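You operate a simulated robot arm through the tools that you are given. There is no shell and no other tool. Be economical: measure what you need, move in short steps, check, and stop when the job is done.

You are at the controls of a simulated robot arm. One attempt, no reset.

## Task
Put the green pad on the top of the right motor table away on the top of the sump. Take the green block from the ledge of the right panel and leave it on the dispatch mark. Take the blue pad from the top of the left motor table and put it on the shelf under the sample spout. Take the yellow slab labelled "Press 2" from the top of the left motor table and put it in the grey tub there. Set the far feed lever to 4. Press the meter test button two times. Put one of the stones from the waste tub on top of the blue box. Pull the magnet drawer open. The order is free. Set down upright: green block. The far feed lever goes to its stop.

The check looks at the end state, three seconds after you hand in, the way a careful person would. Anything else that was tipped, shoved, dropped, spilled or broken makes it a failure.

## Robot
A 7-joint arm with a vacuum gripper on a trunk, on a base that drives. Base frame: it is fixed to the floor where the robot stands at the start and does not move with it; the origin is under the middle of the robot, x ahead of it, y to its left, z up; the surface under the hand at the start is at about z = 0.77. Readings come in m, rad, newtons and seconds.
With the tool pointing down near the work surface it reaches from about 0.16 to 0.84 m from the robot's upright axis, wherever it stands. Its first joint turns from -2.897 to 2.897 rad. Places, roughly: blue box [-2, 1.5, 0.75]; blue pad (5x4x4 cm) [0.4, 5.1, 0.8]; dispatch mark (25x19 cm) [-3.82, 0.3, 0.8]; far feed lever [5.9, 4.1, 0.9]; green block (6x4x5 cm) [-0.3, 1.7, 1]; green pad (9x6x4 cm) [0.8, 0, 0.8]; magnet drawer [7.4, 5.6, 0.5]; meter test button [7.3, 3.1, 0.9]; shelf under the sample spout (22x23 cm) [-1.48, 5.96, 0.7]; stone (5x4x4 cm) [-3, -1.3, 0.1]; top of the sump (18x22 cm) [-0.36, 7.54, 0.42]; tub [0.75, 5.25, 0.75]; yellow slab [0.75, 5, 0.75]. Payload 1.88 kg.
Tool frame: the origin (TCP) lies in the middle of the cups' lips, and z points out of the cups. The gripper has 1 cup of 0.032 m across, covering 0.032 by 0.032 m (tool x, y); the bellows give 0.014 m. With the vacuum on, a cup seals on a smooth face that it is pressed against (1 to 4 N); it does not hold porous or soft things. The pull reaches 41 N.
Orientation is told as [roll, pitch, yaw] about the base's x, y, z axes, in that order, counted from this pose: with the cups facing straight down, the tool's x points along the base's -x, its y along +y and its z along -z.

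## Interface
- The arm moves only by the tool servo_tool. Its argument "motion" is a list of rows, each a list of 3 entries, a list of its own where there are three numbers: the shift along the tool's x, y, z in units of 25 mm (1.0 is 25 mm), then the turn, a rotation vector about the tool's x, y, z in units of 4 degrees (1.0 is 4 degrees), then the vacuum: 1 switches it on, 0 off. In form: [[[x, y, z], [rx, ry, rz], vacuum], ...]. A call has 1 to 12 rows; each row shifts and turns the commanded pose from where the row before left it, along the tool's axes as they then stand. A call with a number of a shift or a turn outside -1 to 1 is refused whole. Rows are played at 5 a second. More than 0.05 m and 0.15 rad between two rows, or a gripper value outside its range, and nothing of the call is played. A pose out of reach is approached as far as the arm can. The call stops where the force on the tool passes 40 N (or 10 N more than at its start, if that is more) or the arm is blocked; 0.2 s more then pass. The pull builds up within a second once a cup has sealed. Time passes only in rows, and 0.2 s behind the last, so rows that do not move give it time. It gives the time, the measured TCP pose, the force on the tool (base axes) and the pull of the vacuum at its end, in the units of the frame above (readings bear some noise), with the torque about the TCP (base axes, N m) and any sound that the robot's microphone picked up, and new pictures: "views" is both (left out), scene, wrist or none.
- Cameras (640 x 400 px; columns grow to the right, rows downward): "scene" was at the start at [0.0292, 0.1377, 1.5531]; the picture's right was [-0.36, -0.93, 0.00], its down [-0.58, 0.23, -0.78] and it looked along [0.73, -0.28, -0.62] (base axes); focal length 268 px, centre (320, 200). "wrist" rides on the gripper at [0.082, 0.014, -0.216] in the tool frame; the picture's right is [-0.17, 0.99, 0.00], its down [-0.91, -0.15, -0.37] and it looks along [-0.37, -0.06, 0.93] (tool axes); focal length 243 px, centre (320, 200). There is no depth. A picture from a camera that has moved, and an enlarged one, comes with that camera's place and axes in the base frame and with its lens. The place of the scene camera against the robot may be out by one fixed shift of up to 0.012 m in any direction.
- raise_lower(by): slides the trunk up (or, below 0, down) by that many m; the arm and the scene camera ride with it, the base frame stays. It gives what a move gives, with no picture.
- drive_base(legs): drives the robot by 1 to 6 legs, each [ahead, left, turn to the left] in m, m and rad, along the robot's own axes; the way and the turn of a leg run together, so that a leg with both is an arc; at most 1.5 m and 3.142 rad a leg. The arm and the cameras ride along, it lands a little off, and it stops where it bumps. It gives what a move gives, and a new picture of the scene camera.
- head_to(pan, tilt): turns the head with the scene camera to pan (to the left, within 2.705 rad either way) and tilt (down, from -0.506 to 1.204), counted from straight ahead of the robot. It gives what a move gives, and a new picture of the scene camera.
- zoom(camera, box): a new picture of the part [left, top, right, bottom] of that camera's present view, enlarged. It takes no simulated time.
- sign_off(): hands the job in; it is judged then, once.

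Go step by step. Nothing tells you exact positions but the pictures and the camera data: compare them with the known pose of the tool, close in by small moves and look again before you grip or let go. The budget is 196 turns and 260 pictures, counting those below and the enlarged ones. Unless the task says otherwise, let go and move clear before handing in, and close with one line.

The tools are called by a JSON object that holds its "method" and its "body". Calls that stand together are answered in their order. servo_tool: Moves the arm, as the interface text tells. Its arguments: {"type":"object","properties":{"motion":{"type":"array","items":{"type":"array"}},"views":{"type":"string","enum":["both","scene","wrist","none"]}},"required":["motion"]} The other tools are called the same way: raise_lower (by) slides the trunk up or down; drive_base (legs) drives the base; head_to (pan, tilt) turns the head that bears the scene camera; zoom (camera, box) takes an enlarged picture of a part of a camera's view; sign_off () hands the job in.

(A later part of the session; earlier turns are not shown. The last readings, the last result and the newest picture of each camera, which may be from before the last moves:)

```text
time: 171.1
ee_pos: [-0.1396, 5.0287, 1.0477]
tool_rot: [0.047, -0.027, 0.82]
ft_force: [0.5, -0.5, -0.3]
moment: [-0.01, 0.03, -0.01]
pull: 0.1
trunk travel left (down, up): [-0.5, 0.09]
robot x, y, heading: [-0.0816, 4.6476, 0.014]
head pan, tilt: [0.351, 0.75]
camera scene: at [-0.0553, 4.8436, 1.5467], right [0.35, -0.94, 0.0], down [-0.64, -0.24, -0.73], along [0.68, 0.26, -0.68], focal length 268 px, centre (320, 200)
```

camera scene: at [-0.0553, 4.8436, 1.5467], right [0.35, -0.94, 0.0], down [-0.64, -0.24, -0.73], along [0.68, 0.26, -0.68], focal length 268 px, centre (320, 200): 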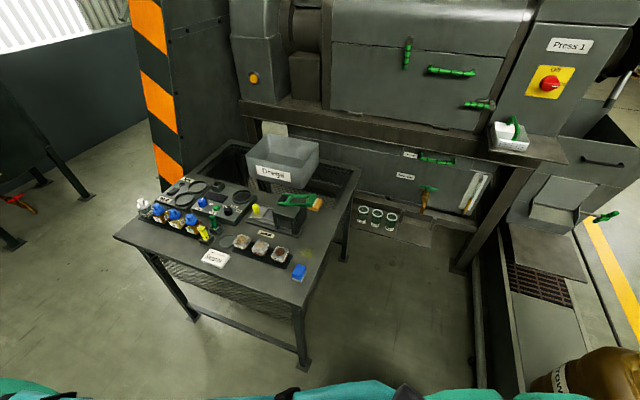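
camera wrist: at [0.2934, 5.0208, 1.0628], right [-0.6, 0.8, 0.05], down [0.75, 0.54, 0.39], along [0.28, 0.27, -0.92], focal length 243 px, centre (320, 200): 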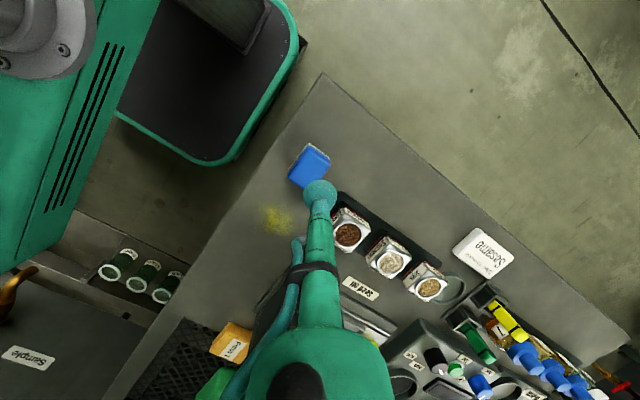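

{"method": "servo_tool", "body": {"motion": [[[0, 0, 0], [0.67, 0.39, 0], 0], [[-0.97, -0.9, 0], [0, 0, 0], 0], [[-0.97, -0.9, 0], [0, 0, 0], 0], [[-0.97, -0.9, 0], [0, 0, 0], 0], [[-0.97, -0.9, 0], [0, 0, 0], 0], [[-0.97, -0.9, 0], [0, 0, 0], 0], [[-0.97, -0.9, 0], [0, 0, 0], 0], [[-0.97, -0.9, 0], [0, 0, 0], 0], [[-0.97, -0.9, 0], [0, 0, 0], 0], [[-0.97, -0.9, 0], [0, 0, 0], 0], [[-0.97, -0.9, 0], [0, 0, 0], 0]], "views": "none"}}

{"method": "servo_tool", "body": {"motion": [[[-0.97, -0.9, 0], [0, 0, 0], 0], [[-0.97, -0.9, 0], [0, 0, 0], 0], [[-0.97, -0.9, 0], [0, 0, 0], 0], [[-0.97, -0.9, 0], [0, 0, 0], 0], [[-0.9, -0.8, 0], [0, 0, 0], 0], [[0, 0, 1], [0, 0, 0], 0], [[0, 0, 1], [0, 0, 0], 0], [[0, 0, 1], [0, 0, 0], 0], [[0, 0, 1], [0, 0, 0], 0]], "views": "wrist"}}

```text
time: 173.5
ee_pos: [0.1921, 5.0521, 1.0467]
tool_rot: [0.001, 0.0, 0.823]
ft_force: [0.5, 1.6, 1.2]
moment: [0.04, -0.03, 0.02]
pull: 0.0
trunk travel left (down, up): [-0.5, 0.09]
robot x, y, heading: [-0.0782, 4.6457, 0.01]
head pan, tilt: [0.351, 0.75]
```

```text
time: 175.5
ee_pos: [0.355, 5.0644, 0.9466]
tool_rot: [0.002, 0.0, 0.822]
ft_force: [0.3, 0.2, 0.8]
moment: [0.03, 0.03, 0.01]
pull: 0.1
trunk travel left (down, up): [-0.5, 0.09]
robot x, y, heading: [-0.0791, 4.6424, 0.014]
head pan, tilt: [0.351, 0.75]
camera wrist: at [0.2889, 5.0144, 1.1621], right [-0.61, 0.79, 0.0], down [0.74, 0.56, 0.37], along [0.3, 0.23, -0.93], focal length 243 px, centre (320, 200)
```

wrist: 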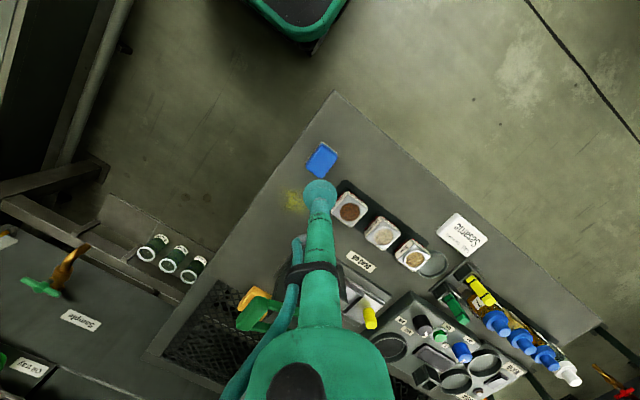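

{"method": "servo_tool", "body": {"motion": [[[0, 0, 1], [0, 0, 0], 0], [[0, 0, 1], [0, 0, 0], 0], [[0, 0, 1], [0, 0, 0], 0], [[0, 0, 1], [0, 0, 0], 0], [[0, 0, 1], [0, 0, 0], 0], [[0, 0, 0.4], [0, 0, 0], 1], [[0, 0, 0.3], [0, 0, 0], 1], [[0, 0, 0.3], [0, 0, 0], 1], [[0, 0, 0], [0, 0, 0], 1]], "views": "wrist"}}

```text
time: 177.5
ee_pos: [0.3523, 5.0655, 0.796]
tool_rot: [0.0, -0.003, 0.822]
ft_force: [0.6, -0.1, 0.5]
moment: [0.0, 0.03, 0.0]
pull: 0.1
trunk travel left (down, up): [-0.5, 0.09]
robot x, y, heading: [-0.078, 4.644, 0.015]
head pan, tilt: [0.351, 0.75]
camera wrist: at [0.2867, 5.014, 1.0122], right [-0.61, 0.79, 0.0], down [0.74, 0.56, 0.37], along [0.3, 0.23, -0.93], focal length 243 px, centre (320, 200)
```

wrist: 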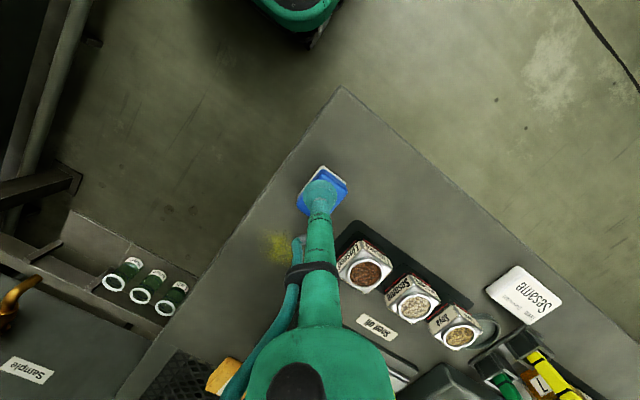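

{"method": "servo_tool", "body": {"motion": [[[0, 0, 0.2], [0, 0, 0], 1], [[0, 0, 0.2], [0, 0, 0], 1], [[0, 0, 0.2], [0, 0, 0], 1], [[0, 0, 0], [0, 0, 0], 1]], "views": "none"}}

```text
time: 178.5
ee_pos: [0.3528, 5.066, 0.7825]
tool_rot: [0.002, -0.003, 0.82]
ft_force: [2.1, -1.1, 5.5]
moment: [0.0, 0.03, 0.01]
pull: 0.2
trunk travel left (down, up): [-0.5, 0.09]
robot x, y, heading: [-0.0777, 4.6492, 0.008]
head pan, tilt: [0.351, 0.75]
```

{"method": "servo_tool", "body": {"motion": [[[0, 0, 0], [0, 0, 0], 1], [[0, 0, 0], [0, 0, 0], 1], [[0, 0, 0], [0, 0, 0], 1]], "views": "none"}}

{"method": "zoom", "body": {"camera": "wrist", "box": [270, 140, 390, 220]}}

```text
time: 179.3
ee_pos: [0.3517, 5.0656, 0.7827]
tool_rot: [0.002, 0.002, 0.822]
ft_force: [1.0, -0.2, 4.0]
moment: [-0.04, 0.03, 0.0]
pull: 0.1
trunk travel left (down, up): [-0.5, 0.09]
robot x, y, heading: [-0.0801, 4.65, 0.009]
head pan, tilt: [0.351, 0.75]
```

```text
5.00 times, centred on (330, 180) of wrist
camera zoom: at [0.2857, 5.0144, 0.9977], right [-0.61, 0.79, 0.0], down [0.74, 0.56, 0.37], along [0.3, 0.23, -0.93], focal length 1213 px, centre (270, 300)
```

zoom: 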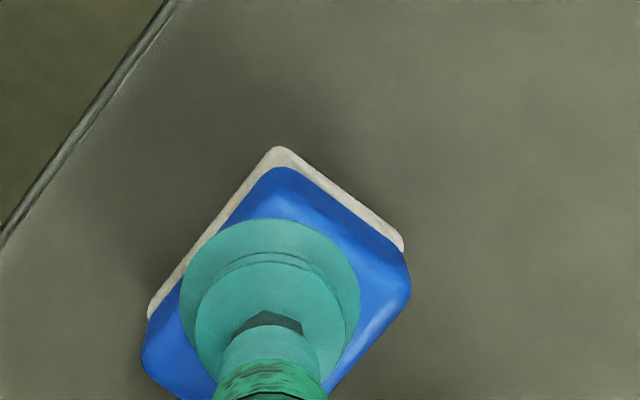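

The cup overhangs one edge of the 4 cm wide top slightly. I lift, shift 3 mm in +y, and press again.

{"method": "servo_tool", "body": {"motion": [[[0, 0, -0.8], [0, 0, 0], 1], [[-0.09, 0.09, 0], [0, 0, 0], 1], [[0, 0, 0.4], [0, 0, 0], 1], [[0, 0, 0.2], [0, 0, 0], 1], [[0, 0, 0.1], [0, 0, 0], 1], [[0, 0, 0.1], [0, 0, 0], 1], [[0, 0, 0], [0, 0, 0], 1], [[0, 0, 0], [0, 0, 0], 1]], "views": "none"}}

{"method": "zoom", "body": {"camera": "wrist", "box": [270, 140, 390, 220]}}

```text
time: 181.1
ee_pos: [0.354, 5.0685, 0.7829]
tool_rot: [0.001, -0.002, 0.821]
ft_force: [4.3, -1.7, 25.8]
moment: [0.16, -0.1, -0.04]
pull: 40.4
trunk travel left (down, up): [-0.5, 0.09]
robot x, y, heading: [-0.0806, 4.6481, 0.009]
head pan, tilt: [0.351, 0.75]
```

```text
5.00 times, centred on (330, 180) of wrist
camera zoom: at [0.2867, 5.0166, 0.9987], right [-0.61, 0.79, 0.0], down [0.73, 0.56, 0.38], along [0.3, 0.23, -0.93], focal length 1213 px, centre (270, 300)
```

zoom: 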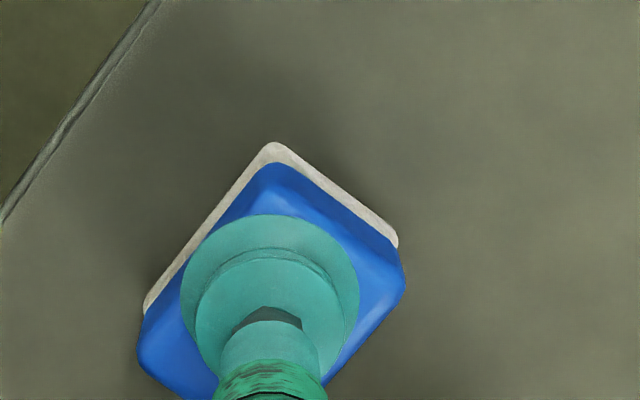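

Sealed. Lift, turning the tool yaw back to 0 at the same time, then bring it in front of the robot.

{"method": "servo_tool", "body": {"motion": [[[0, 0, -0.6], [0, 0, 0], 1], [[0, 0, -0.9], [0, 0, 1], 1], [[0, 0, -0.9], [0, 0, 1], 1], [[0, 0, -0.9], [0, 0, 1], 1], [[0, 0, -0.9], [0, 0, 1], 1], [[0, 0, -0.9], [0, 0, 1], 1], [[0, 0, -0.9], [0, 0, 1], 1], [[0, 0, -0.9], [0, 0, 1], 1], [[0, 0, -0.9], [0, 0, 1], 1], [[0, 0, -0.9], [0, 0, 1], 1], [[0, 0, -0.9], [0, 0, 1], 1], [[0, 0, -0.9], [0, 0, 1], 1]], "views": "wrist"}}

{"method": "servo_tool", "body": {"motion": [[[0, -1, 0], [0, 0, 0.6], 1], [[0, -1, 0], [0, 0, 0], 1], [[0, -1, 0], [0, 0, 0], 1], [[0, -1, 0], [0, 0, 0], 1], [[0, -1, 0], [0, 0, 0], 1], [[0, -1, 0], [0, 0, 0], 1], [[0, -1, 0], [0, 0, 0], 1], [[0, -1, 0], [0, 0, 0], 1], [[0, -1, 0], [0, 0, 0], 1], [[0, -1, 0], [0, 0, 0], 1], [[0, -1, 0], [0, 0, 0], 1], [[0, -1, 0], [0, 0, 0], 1]], "views": "none"}}

{"method": "servo_tool", "body": {"motion": [[[0, -1, 0], [0, 0, 0], 1], [[0, -1, 0], [0, 0, 0], 1], [[0, -1, 0], [0, 0, 0], 1], [[0, -1, 0], [0, 0, 0], 1], [[0, 0, 0], [0, 0, 0], 1]], "views": "none"}}

```text
time: 183.7
ee_pos: [0.3536, 5.0701, 1.0428]
tool_rot: [-0.002, 0.002, 0.053]
ft_force: [-0.3, 0.2, -0.4]
moment: [0.04, -0.01, 0.0]
pull: 40.1
trunk travel left (down, up): [-0.5, 0.09]
robot x, y, heading: [-0.0809, 4.6457, 0.013]
head pan, tilt: [0.351, 0.75]
camera wrist: at [0.2705, 5.0791, 1.2585], right [0.11, 0.99, 0.0], down [0.92, -0.11, 0.37], along [0.37, -0.04, -0.93], focal length 243 px, centre (320, 200)
```

wrist: 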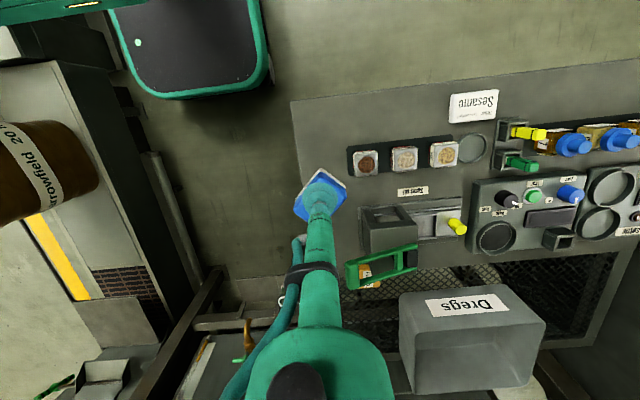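

```text
time: 186.3
ee_pos: [0.3579, 4.7683, 1.0456]
tool_rot: [0.0, 0.002, 0.01]
ft_force: [-0.3, 1.0, -0.8]
moment: [0.03, 0.0, -0.01]
pull: 40.9
trunk travel left (down, up): [-0.5, 0.09]
robot x, y, heading: [-0.0817, 4.6438, 0.011]
head pan, tilt: [0.351, 0.75]
```

```text
time: 187.5
ee_pos: [0.356, 4.6674, 1.0455]
tool_rot: [-0.001, 0.0, 0.013]
ft_force: [0.5, 0.4, -1.2]
moment: [0.02, -0.01, -0.02]
pull: 41.0
trunk travel left (down, up): [-0.5, 0.09]
robot x, y, heading: [-0.0815, 4.6455, 0.015]
head pan, tilt: [0.351, 0.75]
```

{"method": "drive_base", "body": {"legs": [[-0.21, 0, 0], [0, 0, 1.556], [1.5, 0, 0], [0.57, 0, 0]]}}

{"method": "head_to", "body": {"pan": 1.5, "tilt": 0.6}}

```text
time: 202.9
ee_pos: [-0.3858, 7.1706, 1.0452]
tool_rot: [0.001, 0.002, 1.607]
ft_force: [0.3, -0.9, -0.4]
moment: [0.02, -0.03, 0.01]
pull: 40.5
trunk travel left (down, up): [-0.5, 0.09]
robot x, y, heading: [-0.3566, 6.731, 1.601]
head pan, tilt: [0.351, 0.75]
camera scene: at [-0.5377, 6.7504, 1.5467], right [0.93, 0.38, 0.0], down [0.26, -0.63, -0.73], along [-0.27, 0.68, -0.68], focal length 268 px, centre (320, 200)
```

scene: 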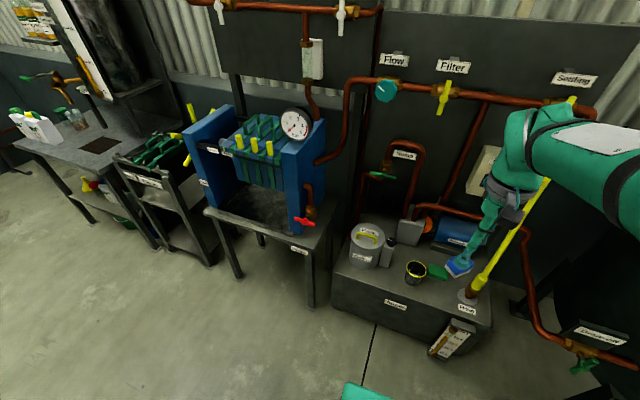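

```text
time: 204.3
ee_pos: [-0.3866, 7.1696, 1.0455]
tool_rot: [0.001, 0.003, 1.605]
ft_force: [0.5, 0.2, -0.4]
moment: [0.01, 0.06, 0.02]
pull: 40.9
trunk travel left (down, up): [-0.5, 0.09]
robot x, y, heading: [-0.3544, 6.7343, 1.607]
head pan, tilt: [1.499, 0.6]
camera scene: at [-0.595, 6.677, 1.5596], right [0.04, 1.0, 0.0], down [0.56, -0.02, -0.83], along [-0.82, 0.03, -0.57], focal length 268 px, centre (320, 200)
```

scene: 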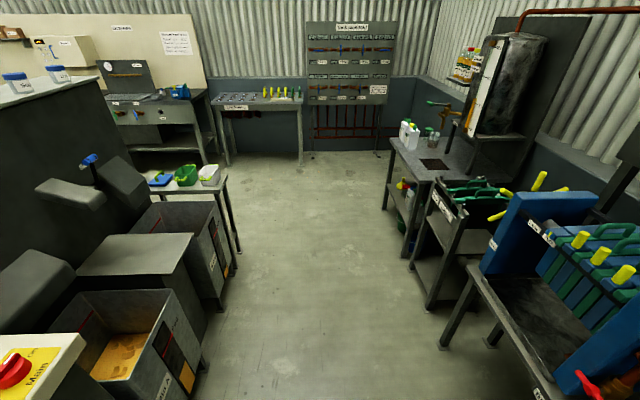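

{"method": "drive_base", "body": {"legs": [[0.02, 1.1, 0], [0, 0, 3.1]]}}

{"method": "head_to", "body": {"pan": 0, "tilt": 0.75}}

```text
time: 217.3
ee_pos: [-1.4157, 6.2781, 1.0448]
tool_rot: [-0.001, 0.004, -1.507]
ft_force: [-0.3, -0.2, -1.2]
moment: [-0.05, -0.05, 0.01]
pull: 40.2
trunk travel left (down, up): [-0.5, 0.09]
robot x, y, heading: [-1.4574, 6.7118, -1.509]
head pan, tilt: [1.499, 0.6]
camera scene: at [-1.2027, 6.7869, 1.5596], right [-0.01, -1.0, 0.0], down [-0.56, 0.01, -0.83], along [0.83, -0.01, -0.56], focal length 268 px, centre (320, 200)
```

scene: 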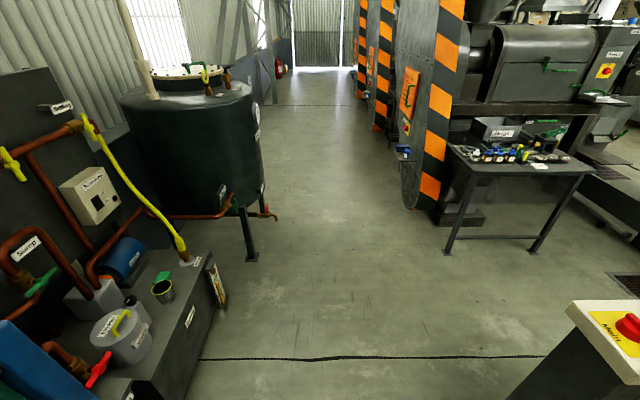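

```text
time: 218.9
ee_pos: [-1.4151, 6.2781, 1.0454]
tool_rot: [0.001, 0.003, -1.508]
ft_force: [0.0, 0.5, -0.9]
moment: [-0.01, 0.0, 0.01]
pull: 40.5
trunk travel left (down, up): [-0.5, 0.09]
robot x, y, heading: [-1.4638, 6.7146, -1.509]
head pan, tilt: [0.0, 0.75]
camera scene: at [-1.2858, 6.705, 1.5467], right [-1.0, -0.06, 0.0], down [-0.04, 0.68, -0.73], along [0.05, -0.73, -0.68], focal length 268 px, centre (320, 200)
```

scene: 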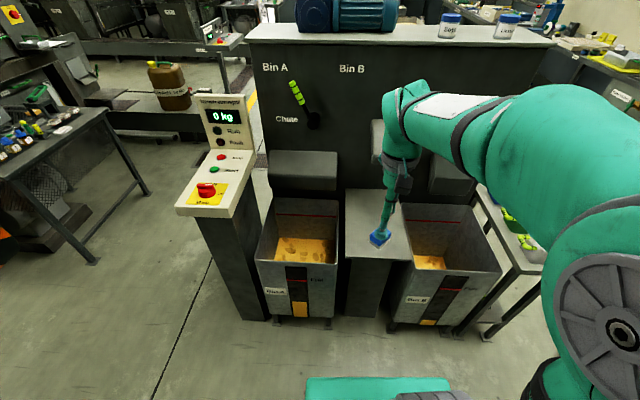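

{"method": "servo_tool", "body": {"motion": [[[-1, -0.33, 0], [0, 0, 0], 1], [[-1, -0.33, 0], [0, 0, 0], 1], [[-1, -0.33, 0], [0, 0, 0], 1], [[-1, -0.33, 0], [0, 0, 0], 1]], "views": "wrist"}}

{"method": "zoom", "body": {"camera": "scene", "box": [240, 80, 520, 300]}}

```text
time: 219.9
ee_pos: [-1.4418, 6.1752, 1.0445]
tool_rot: [0.0, 0.001, -1.508]
ft_force: [0.6, 0.5, 0.3]
moment: [-0.01, -0.04, 0.0]
pull: 40.3
trunk travel left (down, up): [-0.5, 0.09]
robot x, y, heading: [-1.4577, 6.7128, -1.504]
head pan, tilt: [0.0, 0.75]
camera wrist: at [-1.4343, 6.2576, 1.2605], right [0.99, -0.1, 0.0], down [-0.1, -0.92, 0.37], along [-0.04, -0.37, -0.93], focal length 243 px, centre (320, 200)
```

wrist: 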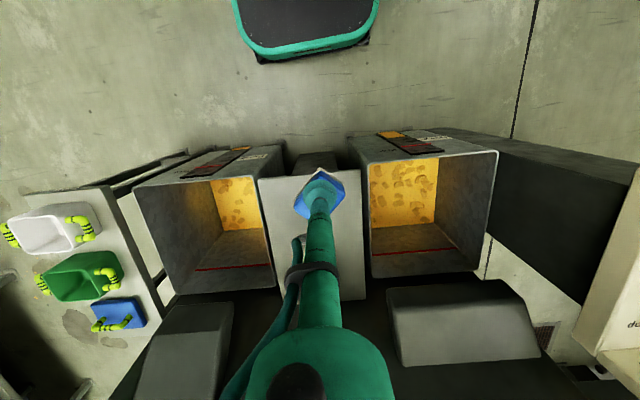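

```text
1.82 times, centred on (380, 190) of scene
camera zoom: at [-1.2859, 6.705, 1.5467], right [-1.0, -0.06, 0.0], down [-0.04, 0.68, -0.73], along [0.05, -0.73, -0.68], focal length 486 px, centre (211, 218)
```

zoom: 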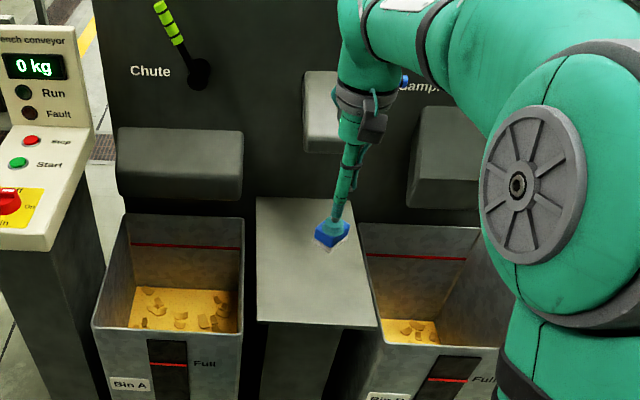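

{"method": "servo_tool", "body": {"motion": [[[-1, -0.25, 0], [0, 0, 0], 1], [[-1, -0.25, 0], [0, 0, 0], 1], [[-1, -0.25, 0], [0, 0, 0], 1], [[-1, -0.25, 0], [0, 0, 0], 1], [[-1, -0.25, 0.5], [0, 0, 0], 1], [[-1, -0.25, 0.5], [0, 0, 0], 1], [[-0.9, -0.25, 0.5], [0, 0, 0], 1], [[0, 0, 1], [0, 0, 0], 1], [[0, 0, 1], [0, 0, 0], 1], [[0, 0, 1], [0, 0, 0], 1]], "views": "both"}}

```text
time: 222.2
ee_pos: [-1.474, 5.9997, 0.9345]
tool_rot: [0.0, 0.002, -1.508]
ft_force: [-0.3, -0.1, -0.2]
moment: [-0.03, -0.04, -0.02]
pull: 40.4
trunk travel left (down, up): [-0.5, 0.09]
robot x, y, heading: [-1.4612, 6.7119, -1.512]
head pan, tilt: [0.0, 0.75]
camera scene: at [-1.2859, 6.7049, 1.5468], right [-1.0, -0.06, 0.0], down [-0.04, 0.68, -0.73], along [0.05, -0.73, -0.68], focal length 268 px, centre (320, 200)
camera wrist: at [-1.466, 6.0817, 1.1497], right [0.99, -0.1, 0.0], down [-0.1, -0.92, 0.37], along [-0.04, -0.37, -0.93], focal length 243 px, centre (320, 200)
```

scene: 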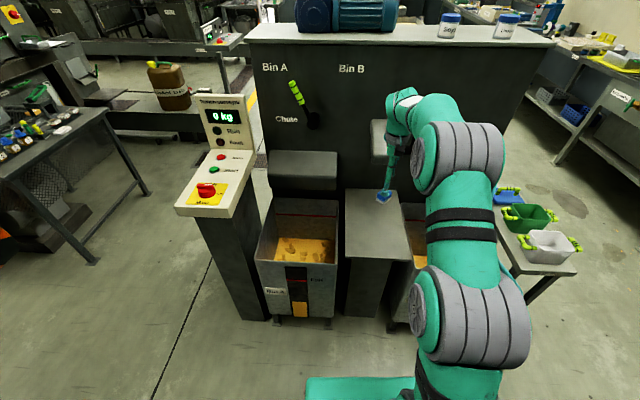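
wrist: 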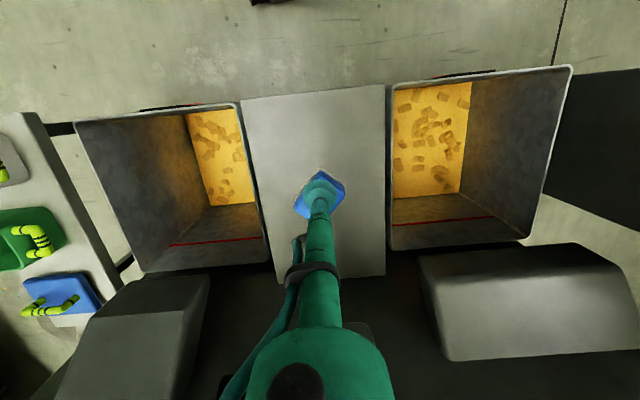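

{"method": "servo_tool", "body": {"motion": [[[0, 0, 1], [0, 0, 0], 1], [[0, 0, 1], [0, 0, 0], 1], [[0, 0, 1], [0, 0, 0], 1], [[0, 0, 1], [0, 0, 0], 1], [[0, 0, 1], [0, 0, 0], 1], [[0, 0, 1], [0, 0, 0], 1], [[0, 0, 0.6], [0, 0, 0], 1], [[0, 0, 0.4], [0, 0, 0], 1], [[0, 0, 0], [0, 0, 0], 1]], "views": "wrist"}}

```text
time: 224.2
ee_pos: [-1.4738, 6.0008, 0.7578]
tool_rot: [0.0, 0.001, -1.507]
ft_force: [0.8, 0.6, -0.6]
moment: [0.01, -0.03, -0.01]
pull: 40.5
trunk travel left (down, up): [-0.5, 0.09]
robot x, y, heading: [-1.4596, 6.7139, -1.512]
head pan, tilt: [0.0, 0.75]
camera wrist: at [-1.4661, 6.0825, 0.9732], right [0.99, -0.1, 0.0], down [-0.1, -0.92, 0.37], along [-0.04, -0.37, -0.93], focal length 243 px, centre (320, 200)
```

wrist: 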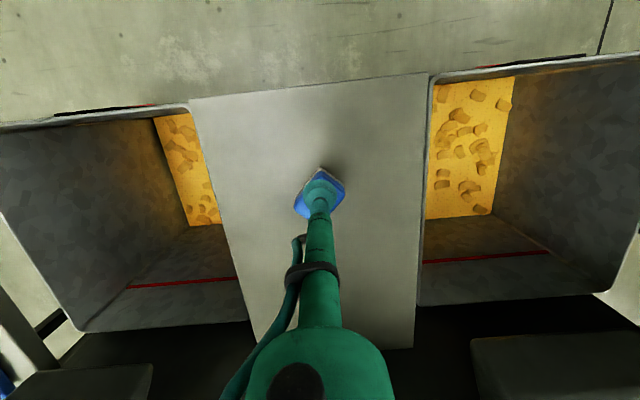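

{"method": "servo_tool", "body": {"motion": [[[0, 0, 0.2], [0, 0, 0], 1], [[0, 0, 0.2], [0, 0, 0], 1], [[0, 0, 0.2], [0, 0, 0], 1], [[0, 0, 0], [0, 0, 0], 1]], "views": "none"}}

```text
time: 225.2
ee_pos: [-1.474, 5.9995, 0.7434]
tool_rot: [0.001, 0.002, -1.508]
ft_force: [-0.5, -0.7, -0.6]
moment: [0.0, 0.02, -0.04]
pull: 40.5
trunk travel left (down, up): [-0.5, 0.09]
robot x, y, heading: [-1.4633, 6.7115, -1.51]
head pan, tilt: [0.0, 0.75]
```

{"method": "servo_tool", "body": {"motion": [[[0, 0, 0.2], [0, 0, 0], 1], [[0, 0, 0.15], [0, 0, 0], 1], [[0, 0, 0], [0, 0, 0], 1]], "views": "none"}}

```text
time: 225.9
ee_pos: [-1.4746, 6.0009, 0.733]
tool_rot: [0.0, -0.001, -1.509]
ft_force: [-0.1, 1.2, 1.4]
moment: [-0.07, -0.03, 0.02]
pull: 40.4
trunk travel left (down, up): [-0.5, 0.09]
robot x, y, heading: [-1.4617, 6.7112, -1.507]
head pan, tilt: [0.0, 0.75]
```

{"method": "servo_tool", "body": {"motion": [[[0, 0, 0.08], [0, 0, 0], 1], [[0, 0, 0], [0, 0, 0], 0], [[0, 0, 0], [0, 0, 0], 0], [[0, 0, 0], [0, 0, 0], 0], [[0, 0, 0], [0, 0, 0], 0], [[0, 0, -0.3], [0, 0, 0], 0], [[0, 0, -1], [0, 0, 0], 0], [[0, 0, -1], [0, 0, 0], 0], [[0, 0, -1], [0, 0, 0], 0], [[0, 0, -1], [0, 0, 0], 0], [[0, 0, -1], [0, 0, 0], 0], [[0, 0, -1], [0, 0, 0], 0]], "views": "wrist"}}

{"method": "servo_tool", "body": {"motion": [[[0, 0, -1], [0, 0, 0], 0], [[0, 0, -1], [0, 0, 0], 0], [[0.5, 0, -1], [0, 0, 0], 0], [[1, 0, -1], [0, 0, 0], 0], [[1, 0, -1], [0, 0, 0], 0], [[1, 0, -1], [0, 0, 0], 0], [[1, 0.4, 0], [0, 0, 0], 0], [[1, 0.4, 0], [0, 0, 0], 0], [[1, 0, 0], [0, 0, 0], 0], [[1, 0, 0], [0, 0, 0], 0], [[1, 0, 0], [0, 0, 0], 0], [[1, 0, 0], [0, 0, 0], 0]], "views": "none"}}

```text
time: 228.6
ee_pos: [-1.4732, 6.0018, 0.8906]
tool_rot: [0.0, 0.002, -1.508]
ft_force: [0.7, 0.1, 0.4]
moment: [-0.01, 0.01, 0.01]
pull: 0.1
trunk travel left (down, up): [-0.5, 0.09]
robot x, y, heading: [-1.4613, 6.7102, -1.501]
head pan, tilt: [0.0, 0.75]
camera wrist: at [-1.4645, 6.084, 1.1052], right [0.99, -0.1, 0.0], down [-0.1, -0.92, 0.37], along [-0.04, -0.37, -0.93], focal length 243 px, centre (320, 200)
```

wrist: 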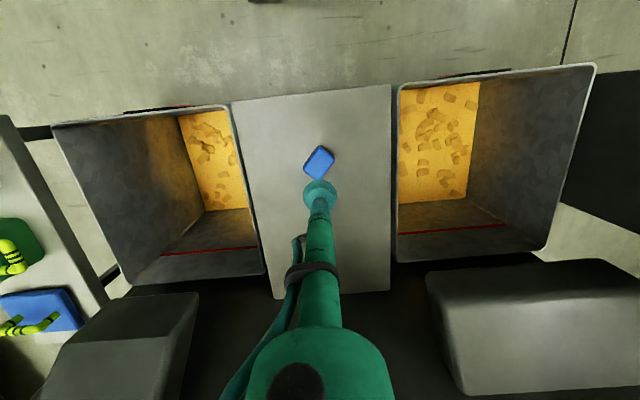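

```text
time: 231.2
ee_pos: [-1.4681, 6.2398, 1.0379]
tool_rot: [0.001, 0.001, -1.507]
ft_force: [0.3, -0.8, 0.3]
moment: [0.02, -0.02, 0.0]
pull: 0.0
trunk travel left (down, up): [-0.5, 0.09]
robot x, y, heading: [-1.4609, 6.7124, -1.507]
head pan, tilt: [0.0, 0.75]
```

Blue pad is on the shelf. Now the east side: I turn east and drive down the north aisle at y≈6.5.

{"method": "drive_base", "body": {"legs": [[0, 0, 1.507], [1.5, -0.18, 0], [1.4, 0, 0]]}}

{"method": "head_to", "body": {"pan": 0, "tilt": 0.35}}

```text
refused: leg 2 is longer than a leg can be; nothing moved
```

```text
time: 232.0
ee_pos: [-1.4665, 6.2401, 1.0374]
tool_rot: [0.0, 0.0, -1.508]
ft_force: [0.0, 0.8, 0.0]
moment: [0.01, 0.01, 0.01]
pull: 0.0
trunk travel left (down, up): [-0.5, 0.09]
robot x, y, heading: [-1.4578, 6.7109, -1.504]
head pan, tilt: [0.0, 0.351]
camera scene: at [-1.2852, 6.6947, 1.5823], right [-1.0, -0.06, 0.0], down [-0.02, 0.34, -0.94], along [0.06, -0.94, -0.34], focal length 268 px, centre (320, 200)
```

scene: 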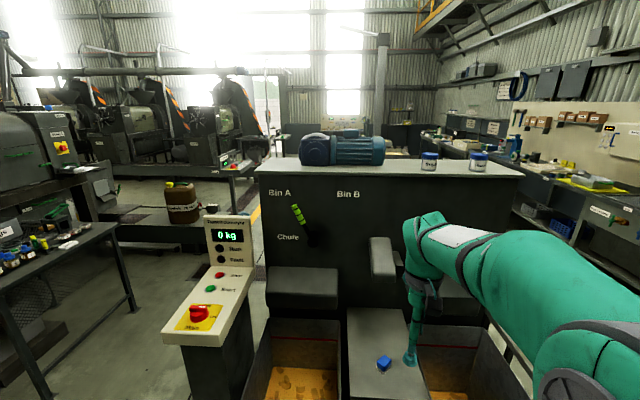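

{"method": "drive_base", "body": {"legs": [[0, 0, 1.507], [1.45, -0.15, 0], [1.4, 0, 0]]}}

```text
time: 249.4
ee_pos: [1.8284, 6.4803, 1.0385]
tool_rot: [0.0, 0.002, -0.024]
ft_force: [0.8, -0.7, -0.3]
moment: [0.0, 0.01, -0.02]
pull: 0.0
trunk travel left (down, up): [-0.5, 0.09]
robot x, y, heading: [1.3581, 6.5281, -0.025]
head pan, tilt: [0.0, 0.351]
camera scene: at [1.4041, 6.6963, 1.5824], right [-0.03, -1.0, 0.0], down [-0.34, 0.01, -0.94], along [0.94, -0.02, -0.34], focal length 268 px, centre (320, 200)
```

scene: 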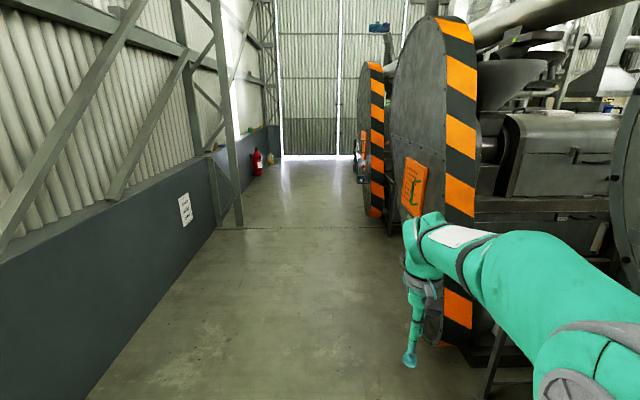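

{"method": "drive_base", "body": {"legs": [[1.48, 0.05, 0.025], [1.5, 0, 0], [1.3, 0, 0]]}}

{"method": "head_to", "body": {"pan": -0.7, "tilt": 0.4}}

```text
time: 270.3
ee_pos: [6.1958, 6.5726, 1.0388]
tool_rot: [0.0, 0.002, 0.007]
ft_force: [-0.3, 0.2, 0.8]
moment: [0.0, -0.01, -0.04]
pull: 0.1
trunk travel left (down, up): [-0.5, 0.09]
robot x, y, heading: [5.7227, 6.6104, 0.008]
head pan, tilt: [0.0, 0.351]
camera scene: at [5.7644, 6.7758, 1.5824], right [0.01, -1.0, 0.0], down [-0.34, 0.0, -0.94], along [0.94, 0.01, -0.34], focal length 268 px, centre (320, 200)
```

scene: 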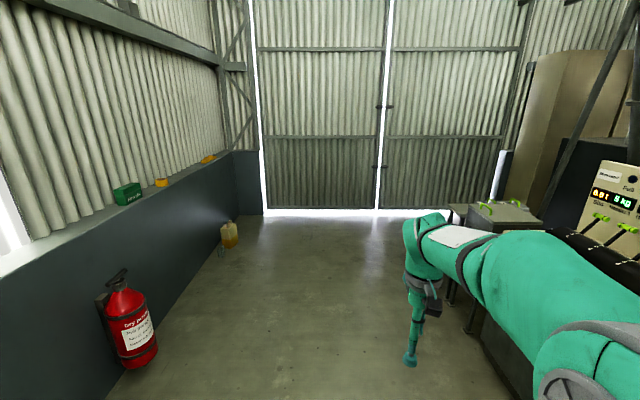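

```text
time: 271.3
ee_pos: [6.1953, 6.5723, 1.0386]
tool_rot: [0.0, 0.002, 0.008]
ft_force: [-0.3, -0.9, 0.8]
moment: [0.01, 0.01, -0.02]
pull: 0.1
trunk travel left (down, up): [-0.5, 0.09]
robot x, y, heading: [5.7221, 6.6036, 0.009]
head pan, tilt: [-0.7, 0.4]
camera scene: at [5.7426, 6.716, 1.5778], right [-0.64, -0.77, 0.0], down [-0.3, 0.25, -0.92], along [0.71, -0.59, -0.39], focal length 268 px, centre (320, 200)
```

scene: 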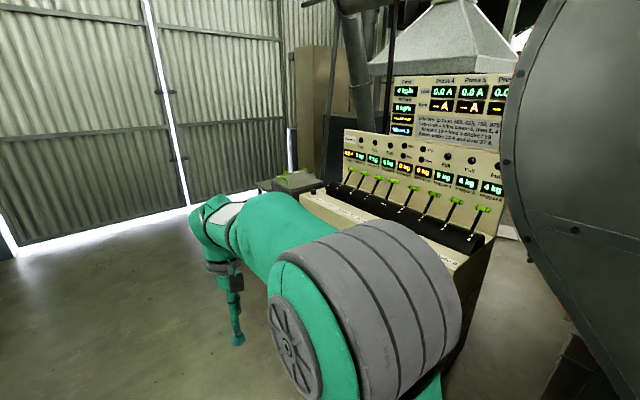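

{"method": "drive_base", "body": {"legs": [[1.0, 0.15, 0]]}}

{"method": "head_to", "body": {"pan": -1.3, "tilt": 0.55}}

{"method": "head_to", "body": {"pan": -0.6, "tilt": 0.75}}

```text
time: 276.7
ee_pos: [7.2207, 6.7056, 1.0379]
tool_rot: [0.0, 0.002, -0.018]
ft_force: [0.3, 0.3, 0.1]
moment: [0.01, -0.01, 0.06]
pull: 0.1
trunk travel left (down, up): [-0.5, 0.09]
robot x, y, heading: [6.7513, 6.7527, -0.022]
head pan, tilt: [-0.7, 0.4]
camera scene: at [6.7727, 6.8604, 1.5778], right [-0.66, -0.75, 0.0], down [-0.29, 0.26, -0.92], along [0.69, -0.61, -0.39], focal length 268 px, centre (320, 200)
```

scene: 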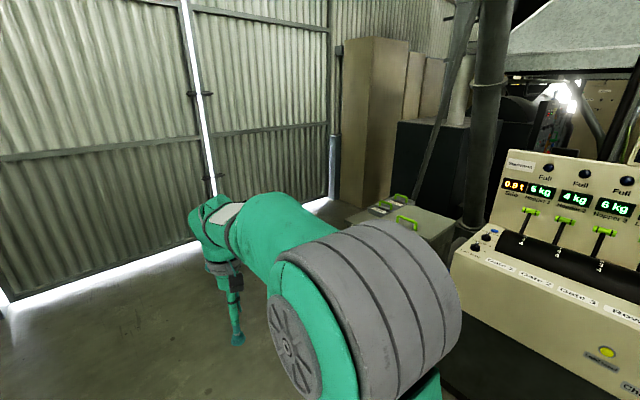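

```text
time: 277.7
ee_pos: [7.2212, 6.7062, 1.0387]
tool_rot: [-0.001, 0.001, -0.017]
ft_force: [0.4, 0.3, 0.4]
moment: [-0.02, -0.01, -0.01]
pull: 0.1
trunk travel left (down, up): [-0.5, 0.09]
robot x, y, heading: [6.7496, 6.7531, -0.023]
head pan, tilt: [-1.3, 0.55]
camera scene: at [6.7255, 6.8344, 1.5641], right [-0.97, -0.25, 0.0], down [-0.13, 0.51, -0.85], along [0.21, -0.83, -0.52], focal length 268 px, centre (320, 200)
```

scene: 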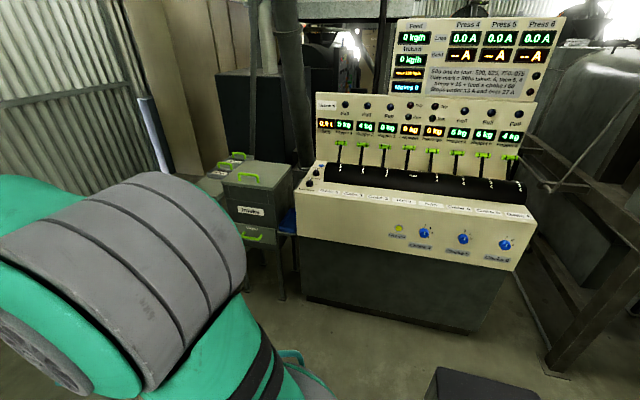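

```text
time: 278.8
ee_pos: [7.2203, 6.7065, 1.039]
tool_rot: [0.0, 0.001, -0.018]
ft_force: [0.7, 0.1, -0.5]
moment: [0.03, 0.0, -0.01]
pull: 0.1
trunk travel left (down, up): [-0.5, 0.09]
robot x, y, heading: [6.7507, 6.7501, -0.019]
head pan, tilt: [-0.6, 0.75]
camera scene: at [6.7705, 6.8733, 1.5468], right [-0.58, -0.81, 0.0], down [-0.56, 0.4, -0.73], along [0.6, -0.42, -0.68], focal length 268 px, centre (320, 200)
```

scene: 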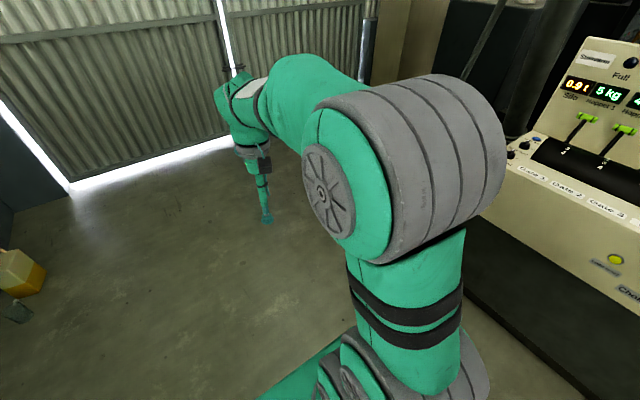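

{"method": "drive_base", "body": {"legs": [[0, 0, -1.55]]}}

{"method": "head_to", "body": {"pan": 0.3, "tilt": 0.6}}

{"method": "zoom", "body": {"camera": "scene", "box": [100, 100, 340, 280]}}

{"method": "zoom", "body": {"camera": "scene", "box": [280, 40, 640, 260]}}

```text
time: 282.9
ee_pos: [6.7178, 6.2799, 1.0387]
tool_rot: [-0.001, 0.002, -1.562]
ft_force: [0.4, 0.1, 0.0]
moment: [-0.02, 0.02, 0.02]
pull: 0.0
trunk travel left (down, up): [-0.5, 0.09]
robot x, y, heading: [6.7513, 6.7514, -1.561]
head pan, tilt: [-0.6, 0.75]
camera scene: at [6.8771, 6.7492, 1.5467], right [-0.83, 0.56, 0.0], down [0.38, 0.57, -0.73], along [-0.41, -0.61, -0.68], focal length 268 px, centre (320, 200)
```

scene: 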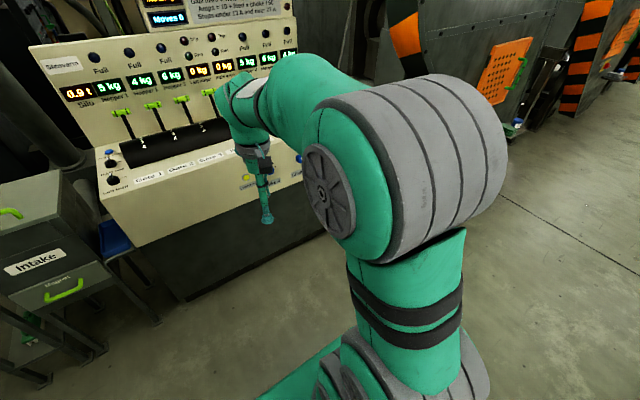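

```text
time: 284.1
ee_pos: [6.7191, 6.2793, 1.0392]
tool_rot: [-0.001, -0.001, -1.561]
ft_force: [0.1, -0.3, -0.1]
moment: [0.01, 0.01, 0.01]
pull: 0.1
trunk travel left (down, up): [-0.5, 0.09]
robot x, y, heading: [6.7502, 6.7499, -1.563]
head pan, tilt: [0.3, 0.6]
camera scene: at [6.9501, 6.7338, 1.5596], right [-0.95, -0.3, 0.0], down [-0.17, 0.54, -0.82], along [0.25, -0.79, -0.57], focal length 268 px, centre (320, 200)
```

scene: 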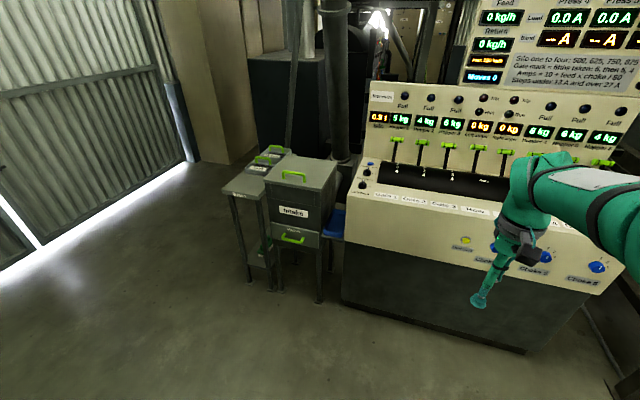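

```text
2.22 times, centred on (220, 190) of scene
camera zoom: at [6.9501, 6.7338, 1.5596], right [-0.95, -0.3, 0.0], down [-0.17, 0.54, -0.82], along [0.25, -0.79, -0.57], focal length 594 px, centre (542, 222)
```

zoom: 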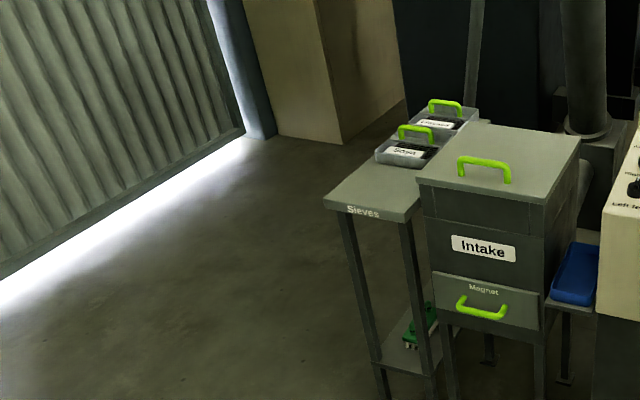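

```text
1.78 times, centred on (460, 150) of scene
camera zoom: at [6.9501, 6.7338, 1.5596], right [-0.95, -0.3, 0.0], down [-0.17, 0.54, -0.82], along [0.25, -0.79, -0.57], focal length 476 px, centre (71, 289)
```

zoom: 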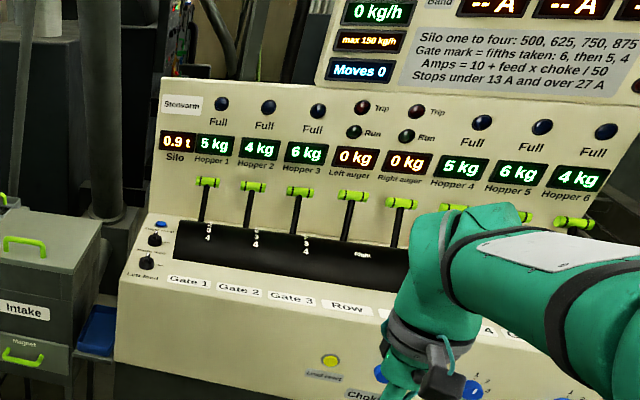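

The magnet drawer front (green handle) is at about x 7.32–7.62, y 5.62, z 0.37–0.54. I move in front of it and lower the trunk.

{"method": "drive_base", "body": {"legs": [[0.28, 0.68, 0]]}}

{"method": "raise_lower", "body": {"by": -0.48}}

{"method": "head_to", "body": {"pan": -0.1, "tilt": 0.6}}

```text
time: 288.1
ee_pos: [7.407, 6.0066, 1.0389]
tool_rot: [-0.001, 0.001, -1.559]
ft_force: [1.2, -0.5, 0.0]
moment: [0.01, 0.01, 0.0]
pull: 0.1
trunk travel left (down, up): [-0.5, 0.09]
robot x, y, heading: [7.4411, 6.4791, -1.56]
head pan, tilt: [0.3, 0.6]
camera scene: at [7.639, 6.461, 1.5596], right [-0.95, -0.31, 0.0], down [-0.17, 0.54, -0.83], along [0.25, -0.79, -0.56], focal length 268 px, centre (320, 200)
```

scene: 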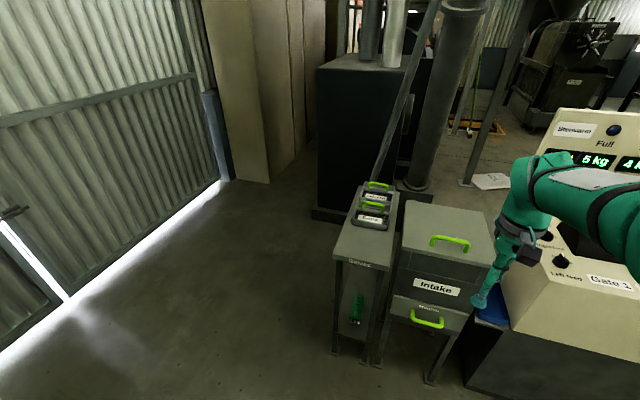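

```text
refused: -0.48 is not a number from -0.4 to 0.4
```

```text
time: 289.0
ee_pos: [7.4072, 6.006, 1.0386]
tool_rot: [0.0, 0.0, -1.559]
ft_force: [0.1, 0.4, 0.5]
moment: [0.01, -0.03, -0.01]
pull: 0.1
trunk travel left (down, up): [-0.5, 0.09]
robot x, y, heading: [7.4387, 6.4761, -1.56]
head pan, tilt: [-0.099, 0.6]
camera scene: at [7.6043, 6.4571, 1.5596], right [-1.0, 0.09, 0.0], down [0.05, 0.56, -0.83], along [-0.07, -0.82, -0.56], focal length 268 px, centre (320, 200)
```

scene: 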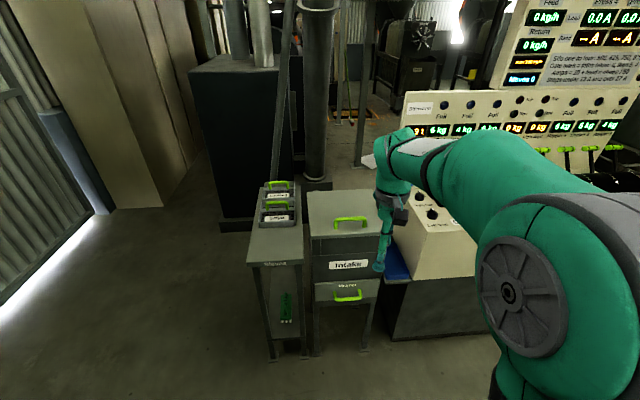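

{"method": "raise_lower", "body": {"by": -0.4}}

{"method": "head_to", "body": {"pan": -0.05, "tilt": 0.5}}

{"method": "zoom", "body": {"camera": "scene", "box": [270, 180, 450, 300]}}

```text
time: 292.9
ee_pos: [7.4075, 6.006, 0.638]
tool_rot: [0.002, 0.001, -1.557]
ft_force: [0.0, 0.2, -0.1]
moment: [0.04, 0.0, 0.0]
pull: 0.1
trunk travel left (down, up): [-0.1, 0.49]
robot x, y, heading: [7.4393, 6.4771, -1.564]
head pan, tilt: [-0.099, 0.6]
```

```text
time: 293.5
ee_pos: [7.4071, 6.0069, 0.6386]
tool_rot: [0.0, 0.0, -1.558]
ft_force: [-0.5, -0.1, 0.5]
moment: [0.0, -0.01, 0.01]
pull: 0.0
trunk travel left (down, up): [-0.1, 0.49]
robot x, y, heading: [7.4418, 6.4787, -1.56]
head pan, tilt: [-0.051, 0.499]
camera scene: at [7.6084, 6.4542, 1.1687], right [-1.0, 0.04, 0.0], down [0.02, 0.48, -0.88], along [-0.04, -0.88, -0.48], focal length 268 px, centre (320, 200)
```

scene: 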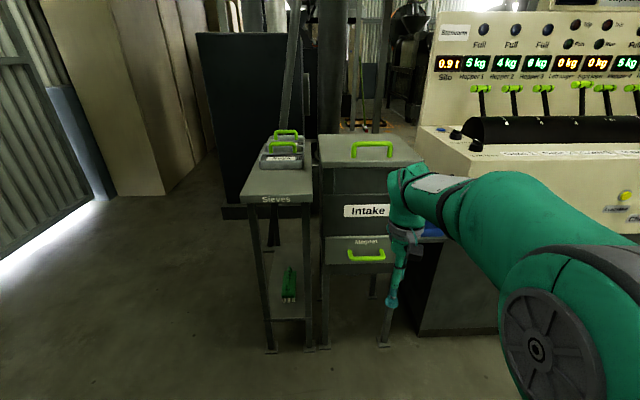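

```text
3.33 times, centred on (360, 240) of scene
camera zoom: at [7.6084, 6.4542, 1.1687], right [-1.0, 0.04, 0.0], down [0.02, 0.48, -0.88], along [-0.04, -0.88, -0.48], focal length 892 px, centre (187, 67)
```

zoom: 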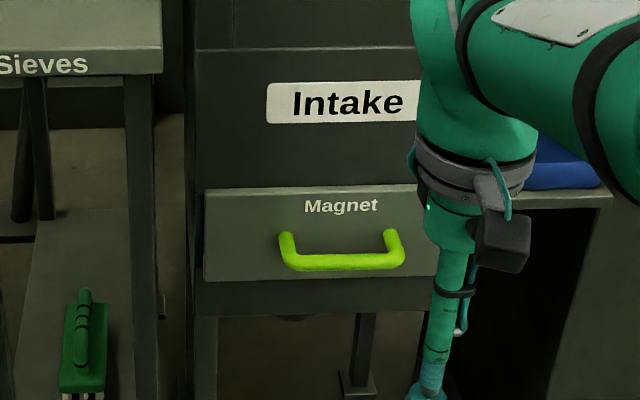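

{"method": "servo_tool", "body": {"motion": [[[-0.7, 0.72, 0.5], [0, 0, 0], 0], [[-0.7, 0.72, 0.5], [0, 0, 0], 0], [[-0.7, 0.72, 0.5], [0, 0, 0], 0], [[-0.7, 0.72, 0.5], [0, 0, 0], 0], [[-0.7, 0.72, 0.5], [0, 0, 0], 0], [[-0.7, 0.72, 0.5], [0, 0, 0], 0], [[0, 0, 0], [0, -1, 0], 0], [[0, 0, 0], [0, -1, 0], 0], [[0, 0, 0], [0, -1, 0], 0], [[0, 0, 0], [0, -1, 0], 0], [[0, 0, 0], [0, -1, 0], 0], [[0, 0, 0], [0, -1, 0], 0]], "views": "scene"}}

```text
time: 296.1
ee_pos: [7.5178, 5.9033, 0.5629]
tool_rot: [0.0, -0.42, -1.561]
ft_force: [-0.5, -0.3, -0.9]
moment: [0.01, 0.0, 0.0]
pull: 0.1
trunk travel left (down, up): [-0.1, 0.49]
robot x, y, heading: [7.4363, 6.4752, -1.561]
head pan, tilt: [-0.051, 0.499]
camera scene: at [7.6084, 6.4541, 1.1687], right [-1.0, 0.04, 0.0], down [0.02, 0.48, -0.88], along [-0.04, -0.88, -0.48], focal length 268 px, centre (320, 200)
```

scene: 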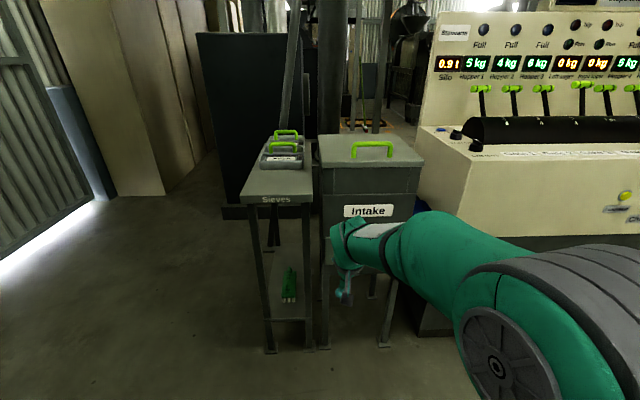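

{"method": "servo_tool", "body": {"motion": [[[0, 0, 0], [0, -1, 0], 0], [[0, 0, 0], [0, -1, 0], 0], [[0, 0, 0], [0, -1, 0], 0], [[0, 0, 0], [0, -1, 0], 0], [[0, 0, 0], [0, -1, 0], 0], [[0, 0, 0], [0, -1, 0], 0], [[0, 0, 0], [0, -1, 0], 0], [[0, 0, 0], [0, -1, 0], 0]], "views": "both"}}

```text
time: 297.6
ee_pos: [7.4985, 5.9279, 0.4305]
tool_rot: [-0.072, -0.612, -1.531]
ft_force: [0.7, 0.6, 0.3]
moment: [-0.04, -0.02, 0.02]
pull: 0.0
trunk travel left (down, up): [-0.1, 0.49]
robot x, y, heading: [7.4412, 6.4754, -1.56]
head pan, tilt: [-0.051, 0.499]
stopped in row 7: the arm was blocked; the commanded pose is now the measured one
camera scene: at [7.6092, 6.4416, 1.1601], right [-1.0, 0.04, 0.0], down [0.02, 0.49, -0.87], along [-0.04, -0.87, -0.49], focal length 268 px, centre (320, 200)
camera wrist: at [7.5195, 6.1198, 0.5597], right [0.99, -0.14, 0.04], down [-0.11, -0.53, 0.84], along [-0.1, -0.83, -0.54], focal length 243 px, centre (320, 200)
```

scene: 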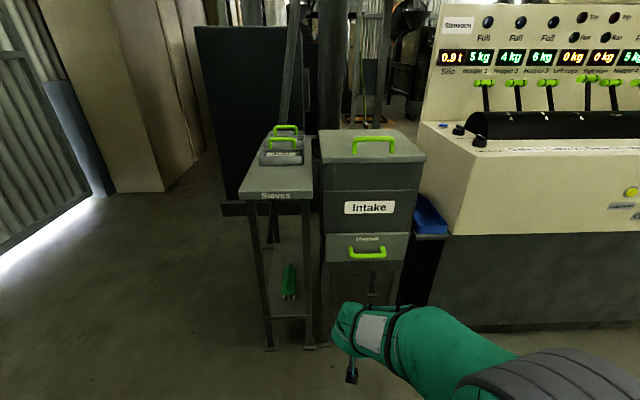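
wrist: 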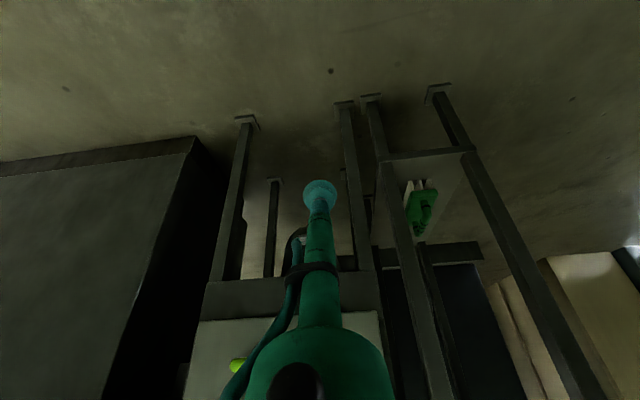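

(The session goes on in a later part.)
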